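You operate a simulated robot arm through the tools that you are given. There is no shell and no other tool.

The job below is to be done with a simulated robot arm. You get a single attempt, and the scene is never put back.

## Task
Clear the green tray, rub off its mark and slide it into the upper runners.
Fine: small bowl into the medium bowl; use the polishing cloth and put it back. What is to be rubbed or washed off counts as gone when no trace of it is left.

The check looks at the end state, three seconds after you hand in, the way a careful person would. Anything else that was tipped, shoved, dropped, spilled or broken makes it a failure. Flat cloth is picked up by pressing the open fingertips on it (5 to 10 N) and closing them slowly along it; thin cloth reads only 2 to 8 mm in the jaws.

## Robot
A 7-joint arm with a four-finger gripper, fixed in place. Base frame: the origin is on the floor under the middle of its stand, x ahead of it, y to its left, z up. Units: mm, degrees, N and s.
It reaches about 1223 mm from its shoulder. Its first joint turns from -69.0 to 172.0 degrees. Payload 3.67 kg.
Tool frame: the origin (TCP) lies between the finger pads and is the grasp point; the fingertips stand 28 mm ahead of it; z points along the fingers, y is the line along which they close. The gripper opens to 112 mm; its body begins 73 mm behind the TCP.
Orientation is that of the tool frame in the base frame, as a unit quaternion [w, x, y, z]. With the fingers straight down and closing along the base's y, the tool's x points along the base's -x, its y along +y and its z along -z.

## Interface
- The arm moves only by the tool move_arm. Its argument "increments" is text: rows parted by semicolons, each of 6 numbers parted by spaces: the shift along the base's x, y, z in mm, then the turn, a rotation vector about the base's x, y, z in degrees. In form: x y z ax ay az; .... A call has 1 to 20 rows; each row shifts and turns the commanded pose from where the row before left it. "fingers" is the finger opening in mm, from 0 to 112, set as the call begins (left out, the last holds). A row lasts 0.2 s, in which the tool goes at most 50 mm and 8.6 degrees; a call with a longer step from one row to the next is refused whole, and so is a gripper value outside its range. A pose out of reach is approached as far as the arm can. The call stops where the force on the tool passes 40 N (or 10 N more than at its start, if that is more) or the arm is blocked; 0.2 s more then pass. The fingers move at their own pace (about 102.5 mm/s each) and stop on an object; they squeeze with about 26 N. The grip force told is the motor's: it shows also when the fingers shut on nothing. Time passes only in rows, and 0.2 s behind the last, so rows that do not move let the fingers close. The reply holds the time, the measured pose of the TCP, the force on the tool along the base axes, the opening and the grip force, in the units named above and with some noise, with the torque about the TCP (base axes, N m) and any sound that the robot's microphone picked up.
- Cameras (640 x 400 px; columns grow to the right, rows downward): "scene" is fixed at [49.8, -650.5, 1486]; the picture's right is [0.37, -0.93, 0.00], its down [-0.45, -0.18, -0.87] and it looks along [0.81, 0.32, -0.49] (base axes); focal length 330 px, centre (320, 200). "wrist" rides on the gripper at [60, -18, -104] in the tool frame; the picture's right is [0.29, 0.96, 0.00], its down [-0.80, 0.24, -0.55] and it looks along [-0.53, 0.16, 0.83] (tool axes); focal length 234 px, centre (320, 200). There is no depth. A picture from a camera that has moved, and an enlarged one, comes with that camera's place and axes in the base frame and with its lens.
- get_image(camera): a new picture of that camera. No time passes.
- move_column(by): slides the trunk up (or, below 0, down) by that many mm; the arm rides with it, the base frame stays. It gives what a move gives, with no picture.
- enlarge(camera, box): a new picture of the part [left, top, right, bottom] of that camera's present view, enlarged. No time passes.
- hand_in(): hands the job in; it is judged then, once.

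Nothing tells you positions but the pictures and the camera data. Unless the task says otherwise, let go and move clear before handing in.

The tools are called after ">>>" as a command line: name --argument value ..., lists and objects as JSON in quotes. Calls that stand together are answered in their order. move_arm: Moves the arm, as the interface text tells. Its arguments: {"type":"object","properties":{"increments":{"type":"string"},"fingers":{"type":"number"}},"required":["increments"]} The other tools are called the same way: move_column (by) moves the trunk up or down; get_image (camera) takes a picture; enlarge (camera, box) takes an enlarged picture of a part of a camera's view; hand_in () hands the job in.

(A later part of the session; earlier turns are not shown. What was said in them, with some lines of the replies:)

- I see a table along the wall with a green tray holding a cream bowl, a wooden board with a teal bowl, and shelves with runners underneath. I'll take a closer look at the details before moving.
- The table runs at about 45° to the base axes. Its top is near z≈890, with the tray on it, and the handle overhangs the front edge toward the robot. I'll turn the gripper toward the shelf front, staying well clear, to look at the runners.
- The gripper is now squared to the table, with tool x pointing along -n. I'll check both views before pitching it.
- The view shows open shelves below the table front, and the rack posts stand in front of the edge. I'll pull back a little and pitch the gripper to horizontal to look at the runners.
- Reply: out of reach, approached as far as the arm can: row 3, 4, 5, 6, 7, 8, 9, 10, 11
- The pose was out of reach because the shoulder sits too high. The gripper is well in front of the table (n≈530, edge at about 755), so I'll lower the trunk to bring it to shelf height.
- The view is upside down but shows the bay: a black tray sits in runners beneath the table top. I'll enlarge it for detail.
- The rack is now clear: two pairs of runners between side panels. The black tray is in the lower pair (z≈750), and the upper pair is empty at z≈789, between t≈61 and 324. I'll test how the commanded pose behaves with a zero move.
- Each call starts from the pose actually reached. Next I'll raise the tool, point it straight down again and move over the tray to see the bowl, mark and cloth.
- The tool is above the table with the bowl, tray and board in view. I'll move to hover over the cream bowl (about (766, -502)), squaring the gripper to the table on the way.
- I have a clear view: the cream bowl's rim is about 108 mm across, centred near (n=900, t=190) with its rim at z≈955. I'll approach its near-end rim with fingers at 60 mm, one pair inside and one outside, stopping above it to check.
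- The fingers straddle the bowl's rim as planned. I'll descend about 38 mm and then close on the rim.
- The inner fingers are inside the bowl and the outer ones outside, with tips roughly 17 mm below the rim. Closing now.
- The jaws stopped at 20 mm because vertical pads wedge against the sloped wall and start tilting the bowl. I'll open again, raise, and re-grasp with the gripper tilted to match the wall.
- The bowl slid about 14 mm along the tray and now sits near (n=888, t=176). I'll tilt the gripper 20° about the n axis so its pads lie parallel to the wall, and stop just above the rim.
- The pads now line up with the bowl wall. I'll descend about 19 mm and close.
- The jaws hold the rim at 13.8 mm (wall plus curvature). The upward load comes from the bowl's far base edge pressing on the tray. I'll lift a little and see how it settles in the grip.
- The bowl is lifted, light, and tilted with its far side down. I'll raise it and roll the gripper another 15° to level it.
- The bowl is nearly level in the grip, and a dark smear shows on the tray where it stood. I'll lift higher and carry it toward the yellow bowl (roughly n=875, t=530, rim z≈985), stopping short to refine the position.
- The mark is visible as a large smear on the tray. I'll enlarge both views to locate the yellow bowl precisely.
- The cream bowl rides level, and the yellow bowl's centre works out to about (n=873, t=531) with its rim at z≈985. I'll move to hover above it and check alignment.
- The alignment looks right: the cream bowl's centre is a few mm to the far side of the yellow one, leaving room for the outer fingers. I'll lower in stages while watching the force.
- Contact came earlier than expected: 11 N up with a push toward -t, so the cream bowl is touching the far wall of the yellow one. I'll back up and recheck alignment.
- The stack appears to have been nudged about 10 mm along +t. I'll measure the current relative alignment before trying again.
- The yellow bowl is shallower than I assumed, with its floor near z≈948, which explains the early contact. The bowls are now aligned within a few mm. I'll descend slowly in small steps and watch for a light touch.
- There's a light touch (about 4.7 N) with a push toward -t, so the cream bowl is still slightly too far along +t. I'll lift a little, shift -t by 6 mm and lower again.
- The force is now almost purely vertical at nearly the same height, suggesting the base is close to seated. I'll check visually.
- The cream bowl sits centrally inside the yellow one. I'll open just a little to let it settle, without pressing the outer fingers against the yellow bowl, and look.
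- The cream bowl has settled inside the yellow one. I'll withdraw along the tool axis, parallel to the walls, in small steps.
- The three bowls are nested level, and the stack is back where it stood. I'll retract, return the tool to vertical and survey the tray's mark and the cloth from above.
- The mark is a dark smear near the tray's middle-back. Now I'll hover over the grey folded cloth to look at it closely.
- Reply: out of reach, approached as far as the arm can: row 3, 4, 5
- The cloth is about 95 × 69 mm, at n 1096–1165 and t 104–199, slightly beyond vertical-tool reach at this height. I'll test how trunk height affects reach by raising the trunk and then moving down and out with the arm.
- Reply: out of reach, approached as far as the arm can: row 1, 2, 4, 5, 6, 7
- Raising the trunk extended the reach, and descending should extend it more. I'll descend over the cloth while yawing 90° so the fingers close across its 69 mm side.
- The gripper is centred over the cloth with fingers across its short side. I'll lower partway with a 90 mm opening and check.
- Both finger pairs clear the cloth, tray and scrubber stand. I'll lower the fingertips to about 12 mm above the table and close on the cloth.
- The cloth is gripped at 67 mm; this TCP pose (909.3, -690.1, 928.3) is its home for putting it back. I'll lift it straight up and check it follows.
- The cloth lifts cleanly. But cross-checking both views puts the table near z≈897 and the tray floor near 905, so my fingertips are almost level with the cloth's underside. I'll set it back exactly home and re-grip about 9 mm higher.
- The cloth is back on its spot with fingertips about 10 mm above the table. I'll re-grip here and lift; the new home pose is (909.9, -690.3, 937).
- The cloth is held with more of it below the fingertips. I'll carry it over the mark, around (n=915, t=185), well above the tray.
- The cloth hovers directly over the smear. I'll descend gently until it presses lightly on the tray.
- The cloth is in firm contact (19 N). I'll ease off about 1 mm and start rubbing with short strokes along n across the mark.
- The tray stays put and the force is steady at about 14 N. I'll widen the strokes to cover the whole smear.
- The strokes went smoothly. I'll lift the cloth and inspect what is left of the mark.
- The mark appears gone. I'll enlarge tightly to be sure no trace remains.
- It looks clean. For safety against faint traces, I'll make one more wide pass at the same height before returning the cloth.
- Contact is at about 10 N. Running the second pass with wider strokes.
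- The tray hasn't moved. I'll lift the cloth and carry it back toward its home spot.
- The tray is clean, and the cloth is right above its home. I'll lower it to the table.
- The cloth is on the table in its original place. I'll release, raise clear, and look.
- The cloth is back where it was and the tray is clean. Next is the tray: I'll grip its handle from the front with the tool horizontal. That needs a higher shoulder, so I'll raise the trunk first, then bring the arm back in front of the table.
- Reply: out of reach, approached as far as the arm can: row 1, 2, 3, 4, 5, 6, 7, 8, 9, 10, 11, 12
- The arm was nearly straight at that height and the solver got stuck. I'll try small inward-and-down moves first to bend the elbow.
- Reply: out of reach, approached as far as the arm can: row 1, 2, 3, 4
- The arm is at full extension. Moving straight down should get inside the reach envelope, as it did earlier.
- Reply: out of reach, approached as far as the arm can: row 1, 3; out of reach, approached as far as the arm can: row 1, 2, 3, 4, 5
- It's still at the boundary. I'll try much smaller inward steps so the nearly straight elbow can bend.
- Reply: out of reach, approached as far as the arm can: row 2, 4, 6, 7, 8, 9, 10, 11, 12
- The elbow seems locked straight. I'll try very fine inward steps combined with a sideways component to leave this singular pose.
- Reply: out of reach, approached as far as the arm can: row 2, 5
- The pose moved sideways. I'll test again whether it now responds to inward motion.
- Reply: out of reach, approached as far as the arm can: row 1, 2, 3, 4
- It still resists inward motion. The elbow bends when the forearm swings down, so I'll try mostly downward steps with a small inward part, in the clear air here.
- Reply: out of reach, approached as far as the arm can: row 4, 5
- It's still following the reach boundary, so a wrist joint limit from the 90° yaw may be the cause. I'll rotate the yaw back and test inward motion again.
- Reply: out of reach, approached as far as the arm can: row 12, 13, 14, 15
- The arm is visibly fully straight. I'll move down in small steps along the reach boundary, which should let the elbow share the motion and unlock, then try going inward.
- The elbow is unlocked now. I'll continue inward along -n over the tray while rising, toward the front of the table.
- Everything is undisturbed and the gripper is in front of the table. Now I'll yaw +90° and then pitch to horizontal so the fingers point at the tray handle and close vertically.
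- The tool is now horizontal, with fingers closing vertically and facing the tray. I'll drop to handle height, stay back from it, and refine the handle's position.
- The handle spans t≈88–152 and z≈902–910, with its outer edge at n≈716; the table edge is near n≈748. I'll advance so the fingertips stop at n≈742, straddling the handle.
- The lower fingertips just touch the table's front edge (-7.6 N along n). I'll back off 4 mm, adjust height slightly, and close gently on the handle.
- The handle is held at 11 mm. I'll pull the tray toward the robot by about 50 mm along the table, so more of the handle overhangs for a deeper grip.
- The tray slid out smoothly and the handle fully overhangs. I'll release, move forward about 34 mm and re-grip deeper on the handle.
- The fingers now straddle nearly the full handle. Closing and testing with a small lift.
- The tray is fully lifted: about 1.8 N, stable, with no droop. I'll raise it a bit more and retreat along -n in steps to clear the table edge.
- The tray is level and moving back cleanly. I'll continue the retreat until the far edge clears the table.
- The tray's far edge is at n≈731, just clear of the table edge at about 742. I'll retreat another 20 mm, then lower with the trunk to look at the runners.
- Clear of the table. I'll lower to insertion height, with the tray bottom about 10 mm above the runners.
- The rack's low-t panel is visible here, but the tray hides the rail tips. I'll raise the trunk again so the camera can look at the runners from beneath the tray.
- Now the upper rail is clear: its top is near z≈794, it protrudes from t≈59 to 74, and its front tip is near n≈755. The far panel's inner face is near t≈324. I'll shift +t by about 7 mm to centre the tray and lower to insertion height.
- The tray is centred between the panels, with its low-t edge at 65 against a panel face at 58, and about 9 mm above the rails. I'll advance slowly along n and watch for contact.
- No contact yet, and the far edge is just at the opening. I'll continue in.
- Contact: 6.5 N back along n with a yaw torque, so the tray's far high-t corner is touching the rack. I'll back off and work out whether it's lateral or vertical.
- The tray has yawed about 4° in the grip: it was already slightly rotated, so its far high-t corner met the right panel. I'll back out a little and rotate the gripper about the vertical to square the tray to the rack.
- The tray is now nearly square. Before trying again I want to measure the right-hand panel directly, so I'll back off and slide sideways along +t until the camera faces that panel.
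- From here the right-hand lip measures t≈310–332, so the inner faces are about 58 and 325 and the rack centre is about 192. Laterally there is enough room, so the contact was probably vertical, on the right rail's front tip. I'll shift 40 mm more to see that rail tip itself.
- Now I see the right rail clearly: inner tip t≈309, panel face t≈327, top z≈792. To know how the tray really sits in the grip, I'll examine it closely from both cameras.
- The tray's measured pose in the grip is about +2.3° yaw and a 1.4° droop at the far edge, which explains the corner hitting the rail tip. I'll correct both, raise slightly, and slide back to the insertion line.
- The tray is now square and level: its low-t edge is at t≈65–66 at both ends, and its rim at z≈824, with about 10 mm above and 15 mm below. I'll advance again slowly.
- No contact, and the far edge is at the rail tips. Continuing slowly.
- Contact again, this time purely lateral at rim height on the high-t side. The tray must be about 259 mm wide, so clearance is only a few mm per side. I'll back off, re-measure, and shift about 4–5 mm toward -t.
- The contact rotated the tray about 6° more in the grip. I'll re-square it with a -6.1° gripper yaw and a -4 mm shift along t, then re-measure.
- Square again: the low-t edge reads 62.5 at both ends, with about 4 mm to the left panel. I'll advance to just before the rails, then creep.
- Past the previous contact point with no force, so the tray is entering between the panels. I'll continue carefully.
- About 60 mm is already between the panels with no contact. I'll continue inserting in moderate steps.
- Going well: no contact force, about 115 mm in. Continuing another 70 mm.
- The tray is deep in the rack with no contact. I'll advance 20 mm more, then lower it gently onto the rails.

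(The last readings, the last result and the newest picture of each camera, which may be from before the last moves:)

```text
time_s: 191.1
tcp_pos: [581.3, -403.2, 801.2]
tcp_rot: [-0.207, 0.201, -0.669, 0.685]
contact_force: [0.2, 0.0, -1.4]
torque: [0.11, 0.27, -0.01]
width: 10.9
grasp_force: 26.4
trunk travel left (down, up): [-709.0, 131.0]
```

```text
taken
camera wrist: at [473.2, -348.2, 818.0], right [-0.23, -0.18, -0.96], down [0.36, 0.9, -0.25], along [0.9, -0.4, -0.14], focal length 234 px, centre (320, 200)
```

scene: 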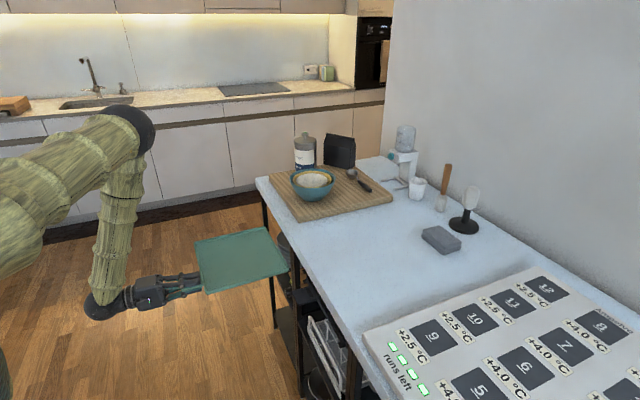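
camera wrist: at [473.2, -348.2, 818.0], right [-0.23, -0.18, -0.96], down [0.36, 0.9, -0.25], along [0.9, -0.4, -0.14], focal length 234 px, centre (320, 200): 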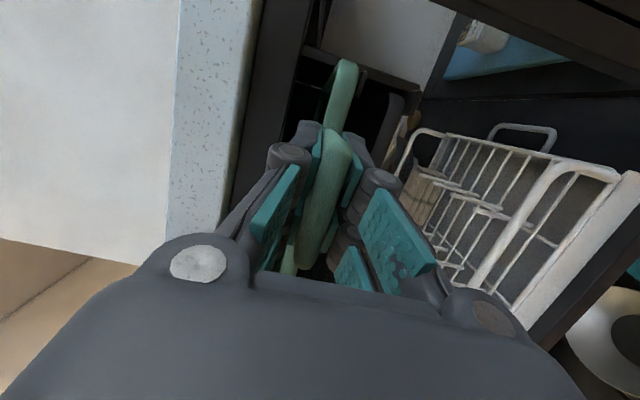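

>>> move_arm --increments "0 0 -1.5 0 0 0; 0 0 0 0 0 0"

>>> move_arm --increments "0 0 -1.5 0 0 0; 0 0 0 0 0 0"

>>> enlarge --camera "wrist" --box '[290, 30, 430, 130]'

```text
time_s: 191.7
tcp_pos: [580.1, -403.1, 800.6]
tcp_rot: [-0.207, 0.202, -0.668, 0.686]
contact_force: [0.3, 0.0, -1.7]
torque: [0.09, 0.31, 0.02]
width: 10.9
grasp_force: 25.7
trunk travel left (down, up): [-709.0, 131.0]
```

```text
time_s: 192.3
tcp_pos: [580.5, -402.3, 798.0]
tcp_rot: [-0.206, 0.202, -0.669, 0.685]
contact_force: [-0.2, -0.3, -2.2]
torque: [0.14, 0.27, 0.05]
width: 10.7
grasp_force: 26.6
trunk travel left (down, up): [-709.0, 131.0]
```

```text
4.00 times, centred on (360, 80) of wrist
camera zoom: at [473.0, -348.3, 815.3], right [-0.23, -0.18, -0.96], down [0.36, 0.9, -0.25], along [0.9, -0.4, -0.14], focal length 937 px, centre (160, 680)
```

zoom: 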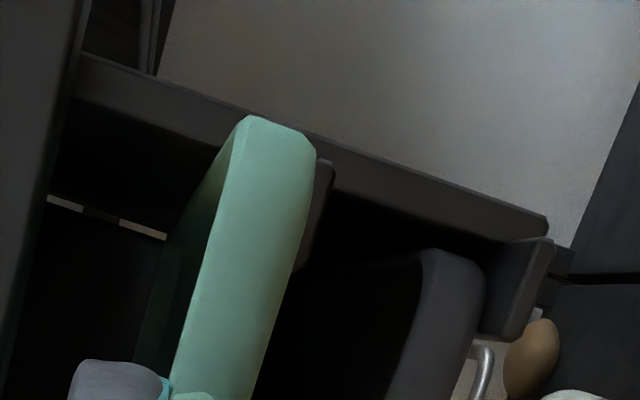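

The green tray's underside is now almost on the upper rail, just as the black tray sits on the lower one. I'll lower the last few mm.

>>> move_arm --increments "0 0 -1.5 0 0 0; 0 0 0 0 0 0"

>>> move_arm --increments "0 0 -1.5 0 0 0; 0 0 0 0 0 0"

```text
time_s: 192.9
tcp_pos: [580.7, -402.8, 798.2]
tcp_rot: [-0.206, 0.202, -0.668, 0.686]
contact_force: [-1.1, 0.1, -2.9]
torque: [0.11, 0.22, -0.02]
width: 11.1
grasp_force: 26.1
trunk travel left (down, up): [-709.0, 131.0]
```

```text
time_s: 193.5
tcp_pos: [580.7, -403.6, 796.8]
tcp_rot: [-0.207, 0.201, -0.669, 0.685]
contact_force: [-1.0, 0.6, 2.4]
torque: [-0.08, 0.03, 0.07]
width: 11.0
grasp_force: 26.3
trunk travel left (down, up): [-709.0, 131.0]
```

The tray is resting on the rails (force flipped to +2.4 N). I'll relieve the pressure slightly and slide it further in while still gripping, watching the forces.

>>> move_arm --increments "0 0 0.7 0 0 0; 3 -3 0 0 0 0; 3 -3 0 0 0 0; 3 -3 0 0 0 0; 0 0 0 0 0 0"

>>> enlarge --camera "scene" --box '[240, 240, 380, 335]'

```text
time_s: 194.7
tcp_pos: [589.7, -412.3, 796.4]
tcp_rot: [-0.207, 0.202, -0.669, 0.685]
contact_force: [1.4, 1.3, -2.0]
torque: [0.11, 0.28, 0.09]
width: 10.9
grasp_force: 26.3
trunk travel left (down, up): [-709.0, 131.0]
```

```text
4.21 times, centred on (310, 288) of scene
camera zoom: at [49.8, -650.5, 1486.0], right [0.37, -0.93, 0.0], down [-0.45, -0.18, -0.87], along [0.81, 0.32, -0.49], focal length 1390 px, centre (362, -168)
```

zoom: 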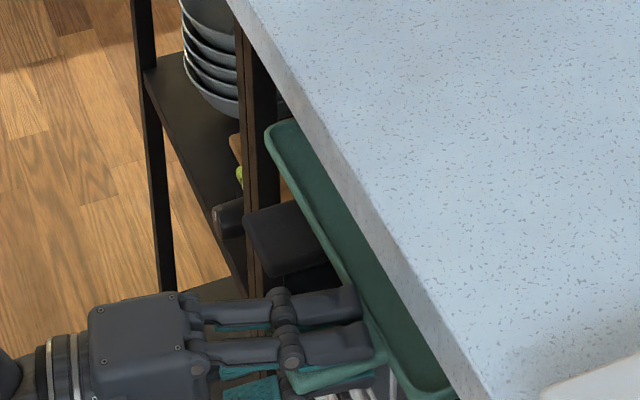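

>>> move_arm --increments "3 -3 0 0 0 0; 3 -3 0 0 0 0; 3 -3 0 0 0 0; 3 -3 0 0 0 0; 0 0 0 0 0 0"

>>> get_image --camera "wrist"

>>> enlarge --camera "wrist" --box '[260, 30, 420, 130]'

>>> enlarge --camera "scene" --box '[240, 240, 380, 335]'

```text
time_s: 195.9
tcp_pos: [601.6, -423.4, 797.4]
tcp_rot: [-0.208, 0.202, -0.668, 0.685]
contact_force: [-0.6, 3.6, 5.1]
torque: [-0.1, 0.08, 0.06]
width: 10.8
grasp_force: 26.1
trunk travel left (down, up): [-709.0, 131.0]
```

```text
taken
camera wrist: at [493.3, -368.7, 813.1], right [-0.23, -0.18, -0.96], down [0.36, 0.9, -0.25], along [0.91, -0.4, -0.14], focal length 234 px, centre (320, 200)
```

wrist: 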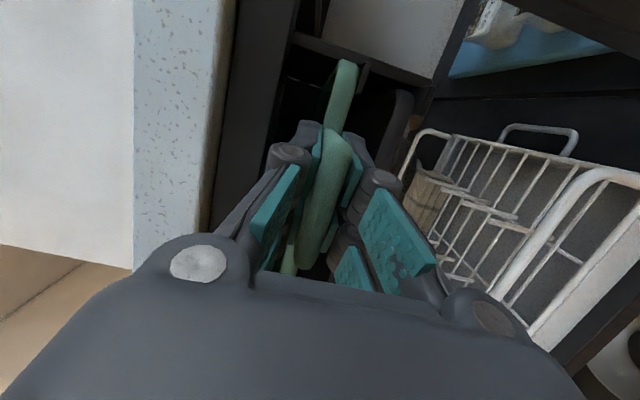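

```text
4.00 times, centred on (340, 80) of wrist
camera zoom: at [493.3, -368.7, 813.1], right [-0.23, -0.18, -0.96], down [0.36, 0.9, -0.25], along [0.91, -0.4, -0.14], focal length 937 px, centre (240, 680)
```

zoom: 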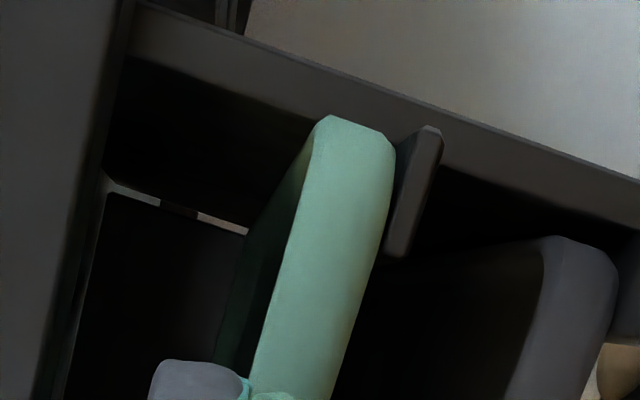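

```text
4.21 times, centred on (310, 288) of scene
camera zoom: at [49.8, -650.5, 1486.0], right [0.37, -0.93, 0.0], down [-0.45, -0.18, -0.87], along [0.81, 0.32, -0.49], focal length 1390 px, centre (362, -168)
```

zoom: 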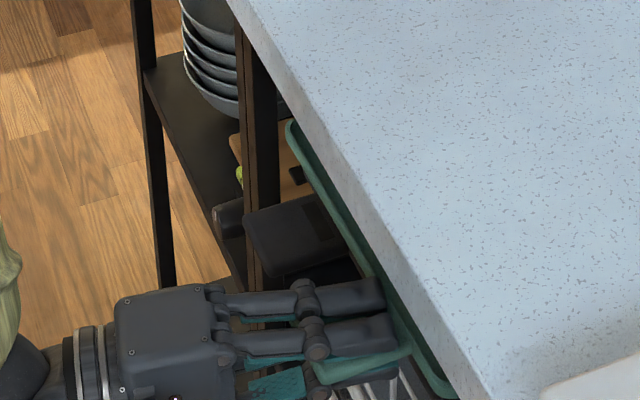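

The green tray is seated on the upper rails; its rim sits the same height above its rail as the black tray's. I'll slide it the last ~25 mm so its front lines up with the black tray's (n≈780).

>>> move_arm --increments "0 0 0.6 0 0 0; 3 -3 0 0 0 0; 3 -3 0 0 0 0; 3 -3 0 0 0 0; 0 0 0 0 0 0"

>>> move_arm --increments "3 -3 0 0 0 0; 3 -3 0 0 0 0; 0 0 0 0 0 0"

>>> enlarge --camera "wrist" --box '[260, 30, 420, 130]'

>>> enlarge --camera "scene" --box '[250, 240, 370, 335]'

```text
time_s: 197.1
tcp_pos: [611.1, -432.4, 796.4]
tcp_rot: [-0.207, 0.202, -0.669, 0.685]
contact_force: [-2.9, 5.5, -2.3]
torque: [0.08, 0.21, 0.0]
width: 10.7
grasp_force: 26.0
trunk travel left (down, up): [-709.0, 131.0]
```

```text
time_s: 197.6
tcp_pos: [611.9, -433.6, 794.9]
tcp_rot: [-0.207, 0.204, -0.669, 0.684]
contact_force: [-7.3, 15.7, 5.8]
torque: [-0.42, 0.37, 0.09]
width: 12.4
grasp_force: 25.7
trunk travel left (down, up): [-709.0, 131.0]
stopped in row 2: the force on the tool passed its limit at 48 N (the readings are from after the stop); the commanded pose is now the measured one
```

```text
4.00 times, centred on (340, 80) of wrist
camera zoom: at [504.6, -377.9, 813.1], right [-0.23, -0.18, -0.96], down [0.36, 0.9, -0.25], along [0.91, -0.4, -0.14], focal length 937 px, centre (240, 680)
```

zoom: 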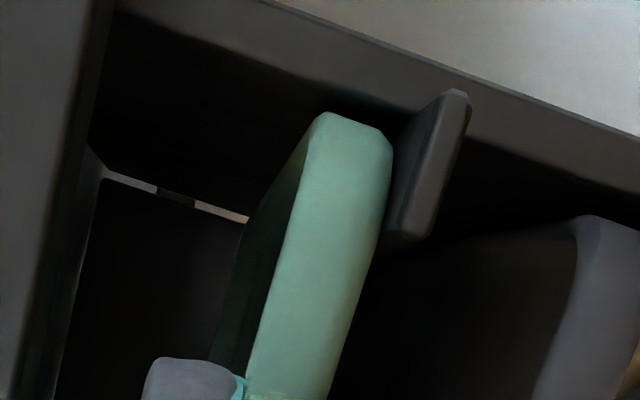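

```text
4.21 times, centred on (310, 288) of scene
camera zoom: at [49.8, -650.5, 1486.0], right [0.37, -0.93, 0.0], down [-0.45, -0.18, -0.87], along [0.81, 0.32, -0.49], focal length 1390 px, centre (362, -168)
```

zoom: 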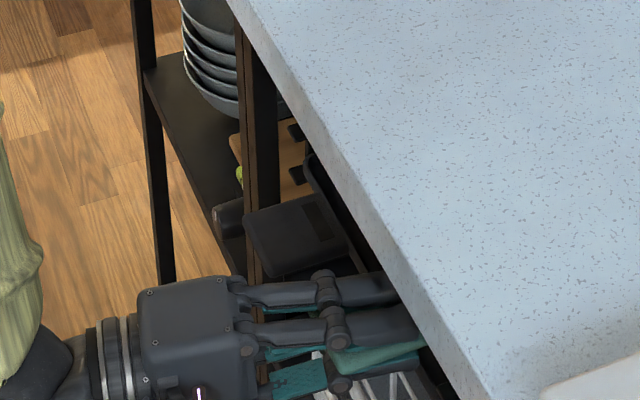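

The push stopped at a firm resistance with about 25 mm less travel than the arm could go; the tray's front is at n≈767, near the black tray's 780. I'll release the handle with a small opening and back straight out to look.

>>> move_arm --increments "0 0 0 0 0 0; 0 0 0 0 0 0; 0 0 0 0 0 0" --fingers 24

>>> enlarge --camera "wrist" --box '[260, 30, 420, 130]'

```text
time_s: 198.4
tcp_pos: [613.9, -434.1, 794.6]
tcp_rot: [-0.207, 0.203, -0.67, 0.684]
contact_force: [-0.2, 0.1, -0.7]
torque: [-0.02, 0.02, 0.01]
width: 23.9
grasp_force: 0.2
trunk travel left (down, up): [-709.0, 131.0]
```

```text
4.00 times, centred on (340, 80) of wrist
camera zoom: at [505.3, -380.0, 812.0], right [-0.23, -0.18, -0.96], down [0.36, 0.9, -0.25], along [0.91, -0.4, -0.14], focal length 937 px, centre (240, 680)
```

zoom: 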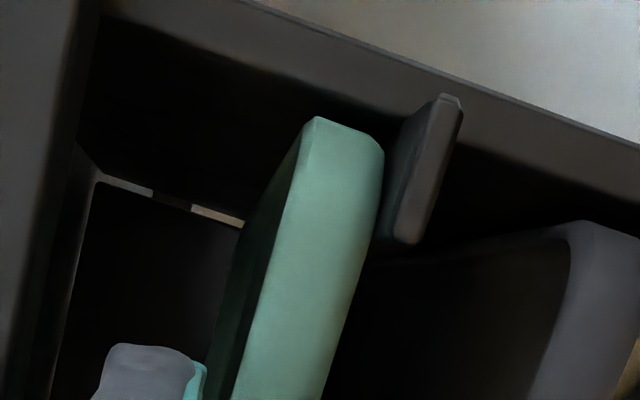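

Released with no residual force. Backing straight out along the tool axis.

>>> move_arm --increments "-4 6 -0.2 0 0 0; -6 9 -0.3 0 0 0; -8 12 -0.4 0 0 0; -8 12 -0.4 0 0 0; -8 12 -0.4 0 0 0; -8 12 -0.4 0 0 0; -10 15 0 0 0 0; -10 15 0 0 0 0; -10 15 0 0 0 0; 0 0 0 0 0 0"

>>> get_image --camera "wrist"

>>> enlarge --camera "wrist" --box '[240, 40, 480, 190]'

>>> enlarge --camera "scene" --box '[250, 230, 400, 340]'

```text
time_s: 200.6
tcp_pos: [539.9, -326.8, 793.9]
tcp_rot: [-0.207, 0.202, -0.67, 0.684]
contact_force: [0.2, -1.0, 0.7]
torque: [0.02, 0.06, 0.0]
width: 24.1
grasp_force: 0.0
trunk travel left (down, up): [-709.0, 131.0]
```

```text
taken
camera wrist: at [432.5, -271.8, 810.7], right [-0.23, -0.18, -0.96], down [0.36, 0.9, -0.25], along [0.91, -0.4, -0.14], focal length 234 px, centre (320, 200)
```

wrist: 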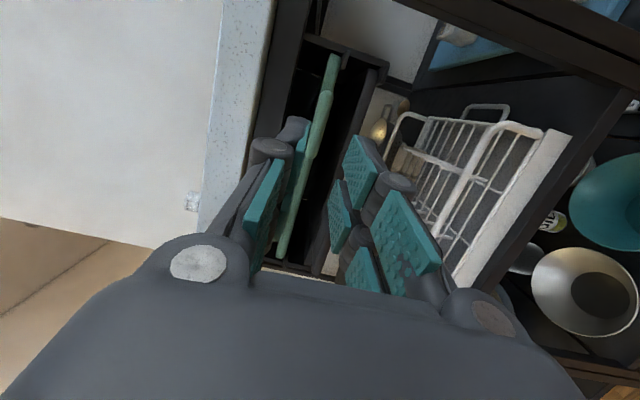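

```text
2.67 times, centred on (360, 115) of wrist
camera zoom: at [432.5, -271.8, 810.7], right [-0.23, -0.18, -0.96], down [0.36, 0.9, -0.25], along [0.91, -0.4, -0.14], focal length 624 px, centre (213, 427)
```

zoom: 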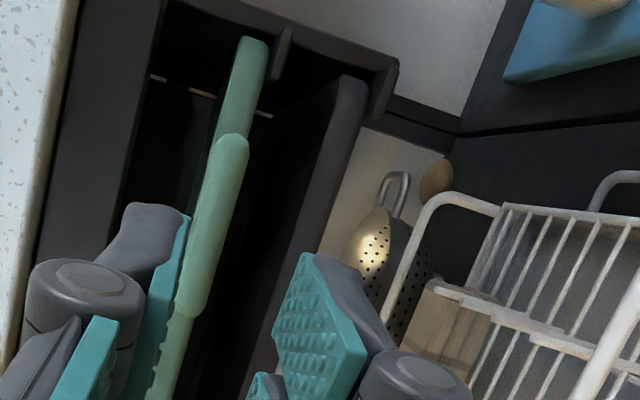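

```text
3.64 times, centred on (325, 285) of scene
camera zoom: at [49.8, -650.5, 1486.0], right [0.37, -0.93, 0.0], down [-0.45, -0.18, -0.87], along [0.81, 0.32, -0.49], focal length 1200 px, centre (302, -109)
```

zoom: 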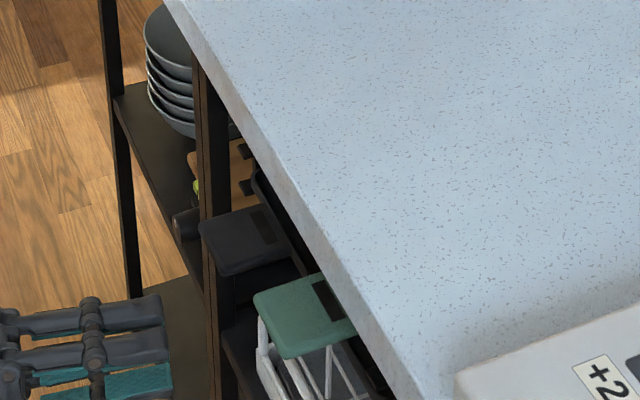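

The tray is in the upper runners, with its handle protruding the same as the black one's (n≈710 vs 707). I'll check that it's level and seated on both rails.

>>> enlarge --camera "wrist" --box '[300, 30, 400, 95]'

>>> enlarge --camera "wrist" --box '[250, 200, 350, 290]'

```text
6.15 times, centred on (350, 62) of wrist
camera zoom: at [432.5, -271.8, 810.7], right [-0.23, -0.18, -0.96], down [0.36, 0.9, -0.25], along [0.91, -0.4, -0.14], focal length 1441 px, centre (135, 1046)
```

zoom: 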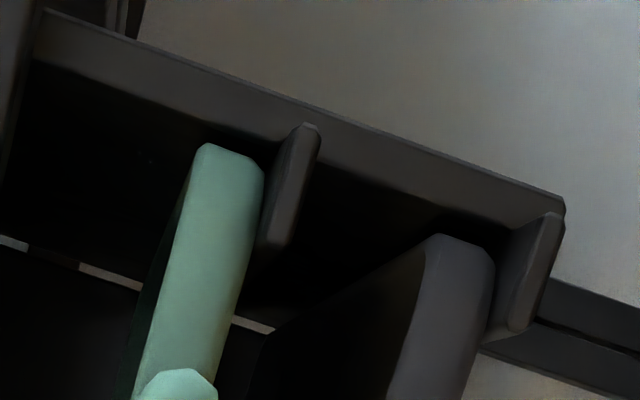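

```text
4.44 times, centred on (300, 245) of wrist
camera zoom: at [432.5, -271.8, 810.7], right [-0.23, -0.18, -0.96], down [0.36, 0.9, -0.25], along [0.91, -0.4, -0.14], focal length 1041 px, centre (409, 0)
```

zoom: 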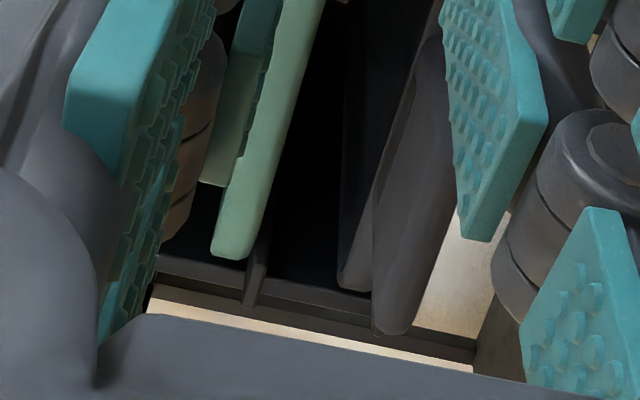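

The tray's ends sit on both upper rails, just like the black tray below. I'll move the arm clear and do a final check of the whole scene.

>>> move_arm --increments "-10 10 0 0 0 0; -12 12 0 0 0 0; -12 12 0 0 0 0; -12 12 0 0 0 0; -12 12 0 0 0 0; -12 12 0 0 0 0; -12 12 0 0 0 0; 0 0 0 0 0 0" --fingers 60

>>> get_image --camera "wrist"

>>> get_image --camera "scene"

>>> enlarge --camera "scene" --box '[240, 120, 480, 270]'

>>> enlarge --camera "wrist" --box '[260, 0, 500, 150]'

```text
time_s: 202.4
tcp_pos: [459.2, -244.7, 793.7]
tcp_rot: [-0.206, 0.205, -0.67, 0.684]
contact_force: [-0.2, 0.4, -0.6]
torque: [0.01, 0.01, -0.01]
width: 60.1
grasp_force: 0.1
trunk travel left (down, up): [-709.0, 131.0]
```

```text
taken
camera wrist: at [350.9, -189.7, 810.0], right [-0.23, -0.18, -0.96], down [0.36, 0.9, -0.25], along [0.91, -0.4, -0.14], focal length 234 px, centre (320, 200)
```

wrist: 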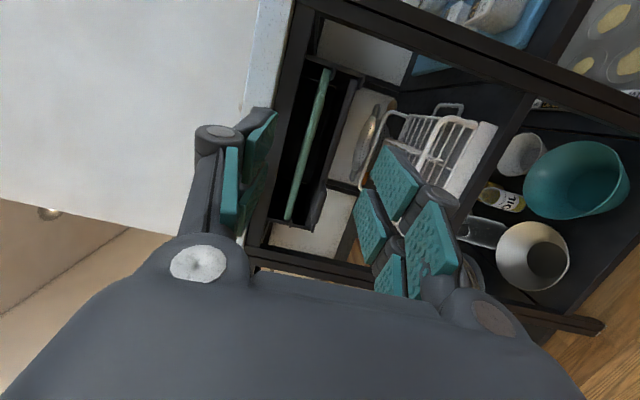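

```text
taken
```

scene: 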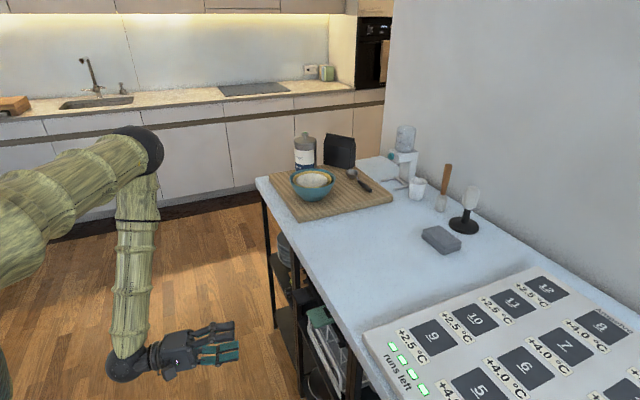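

```text
2.67 times, centred on (360, 195) of scene
camera zoom: at [49.8, -650.5, 1486.0], right [0.37, -0.93, 0.0], down [-0.45, -0.18, -0.87], along [0.81, 0.32, -0.49], focal length 880 px, centre (213, 213)
```

zoom: 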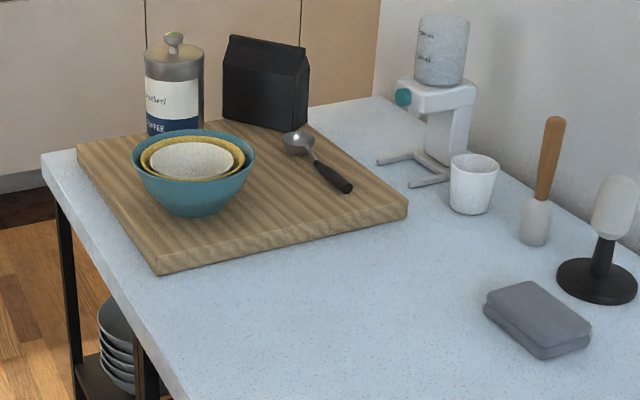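

```text
2.67 times, centred on (380, 75) of wrist
camera zoom: at [350.9, -189.7, 810.0], right [-0.23, -0.18, -0.96], down [0.36, 0.9, -0.25], along [0.91, -0.4, -0.14], focal length 624 px, centre (160, 533)
```

zoom: 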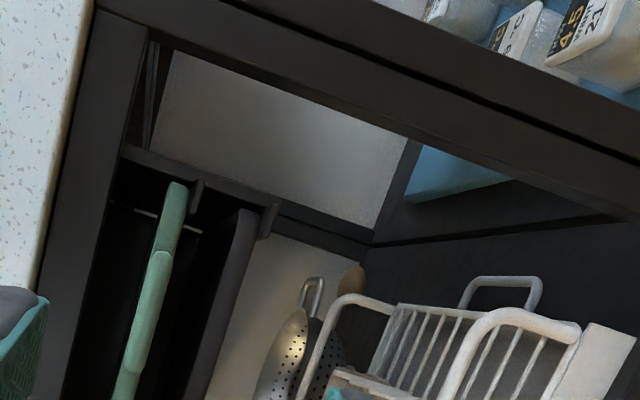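

Final check:
- **Bowls:** the three are nested on the board, in their original place.
- **Cloth:** the folded cloth is back on its spot.
- **Tray:** it is clean and seated in the upper runners, with its handle level with the black tray's.
- **Surroundings:** nothing else has been disturbed.

The gripper is empty and well clear, so I'm handing in.

>>> hand_in

```text
The job is handed in.
```

I've handed the job in, and in the last pictures everything looked as asked; the result of the check hasn't come back.

- **Bowls:** the small cream bowl sits level inside the yellow medium bowl, which is still in the teal one. The stack got nudged while I lowered the cream bowl in. It ended about 3 mm from where it started.
- **Mark:** I rubbed the tray twice with the grey folded cloth. No trace showed in the enlarged pictures after the first pass, and it was still clean after the second.
- **Cloth:** it is back on its original spot, within a few millimetres.
- **Tray:** it rests on both upper runners, and its handle sticks out to within about 3 mm of the black tray's below it. The tray's far corner caught on the rack twice while going in, so I backed off, squared it up and tried again. The last push stopped against a firm resistance, most likely the back stop.

Nothing else looked moved, and the gripper was empty and clear of the table.
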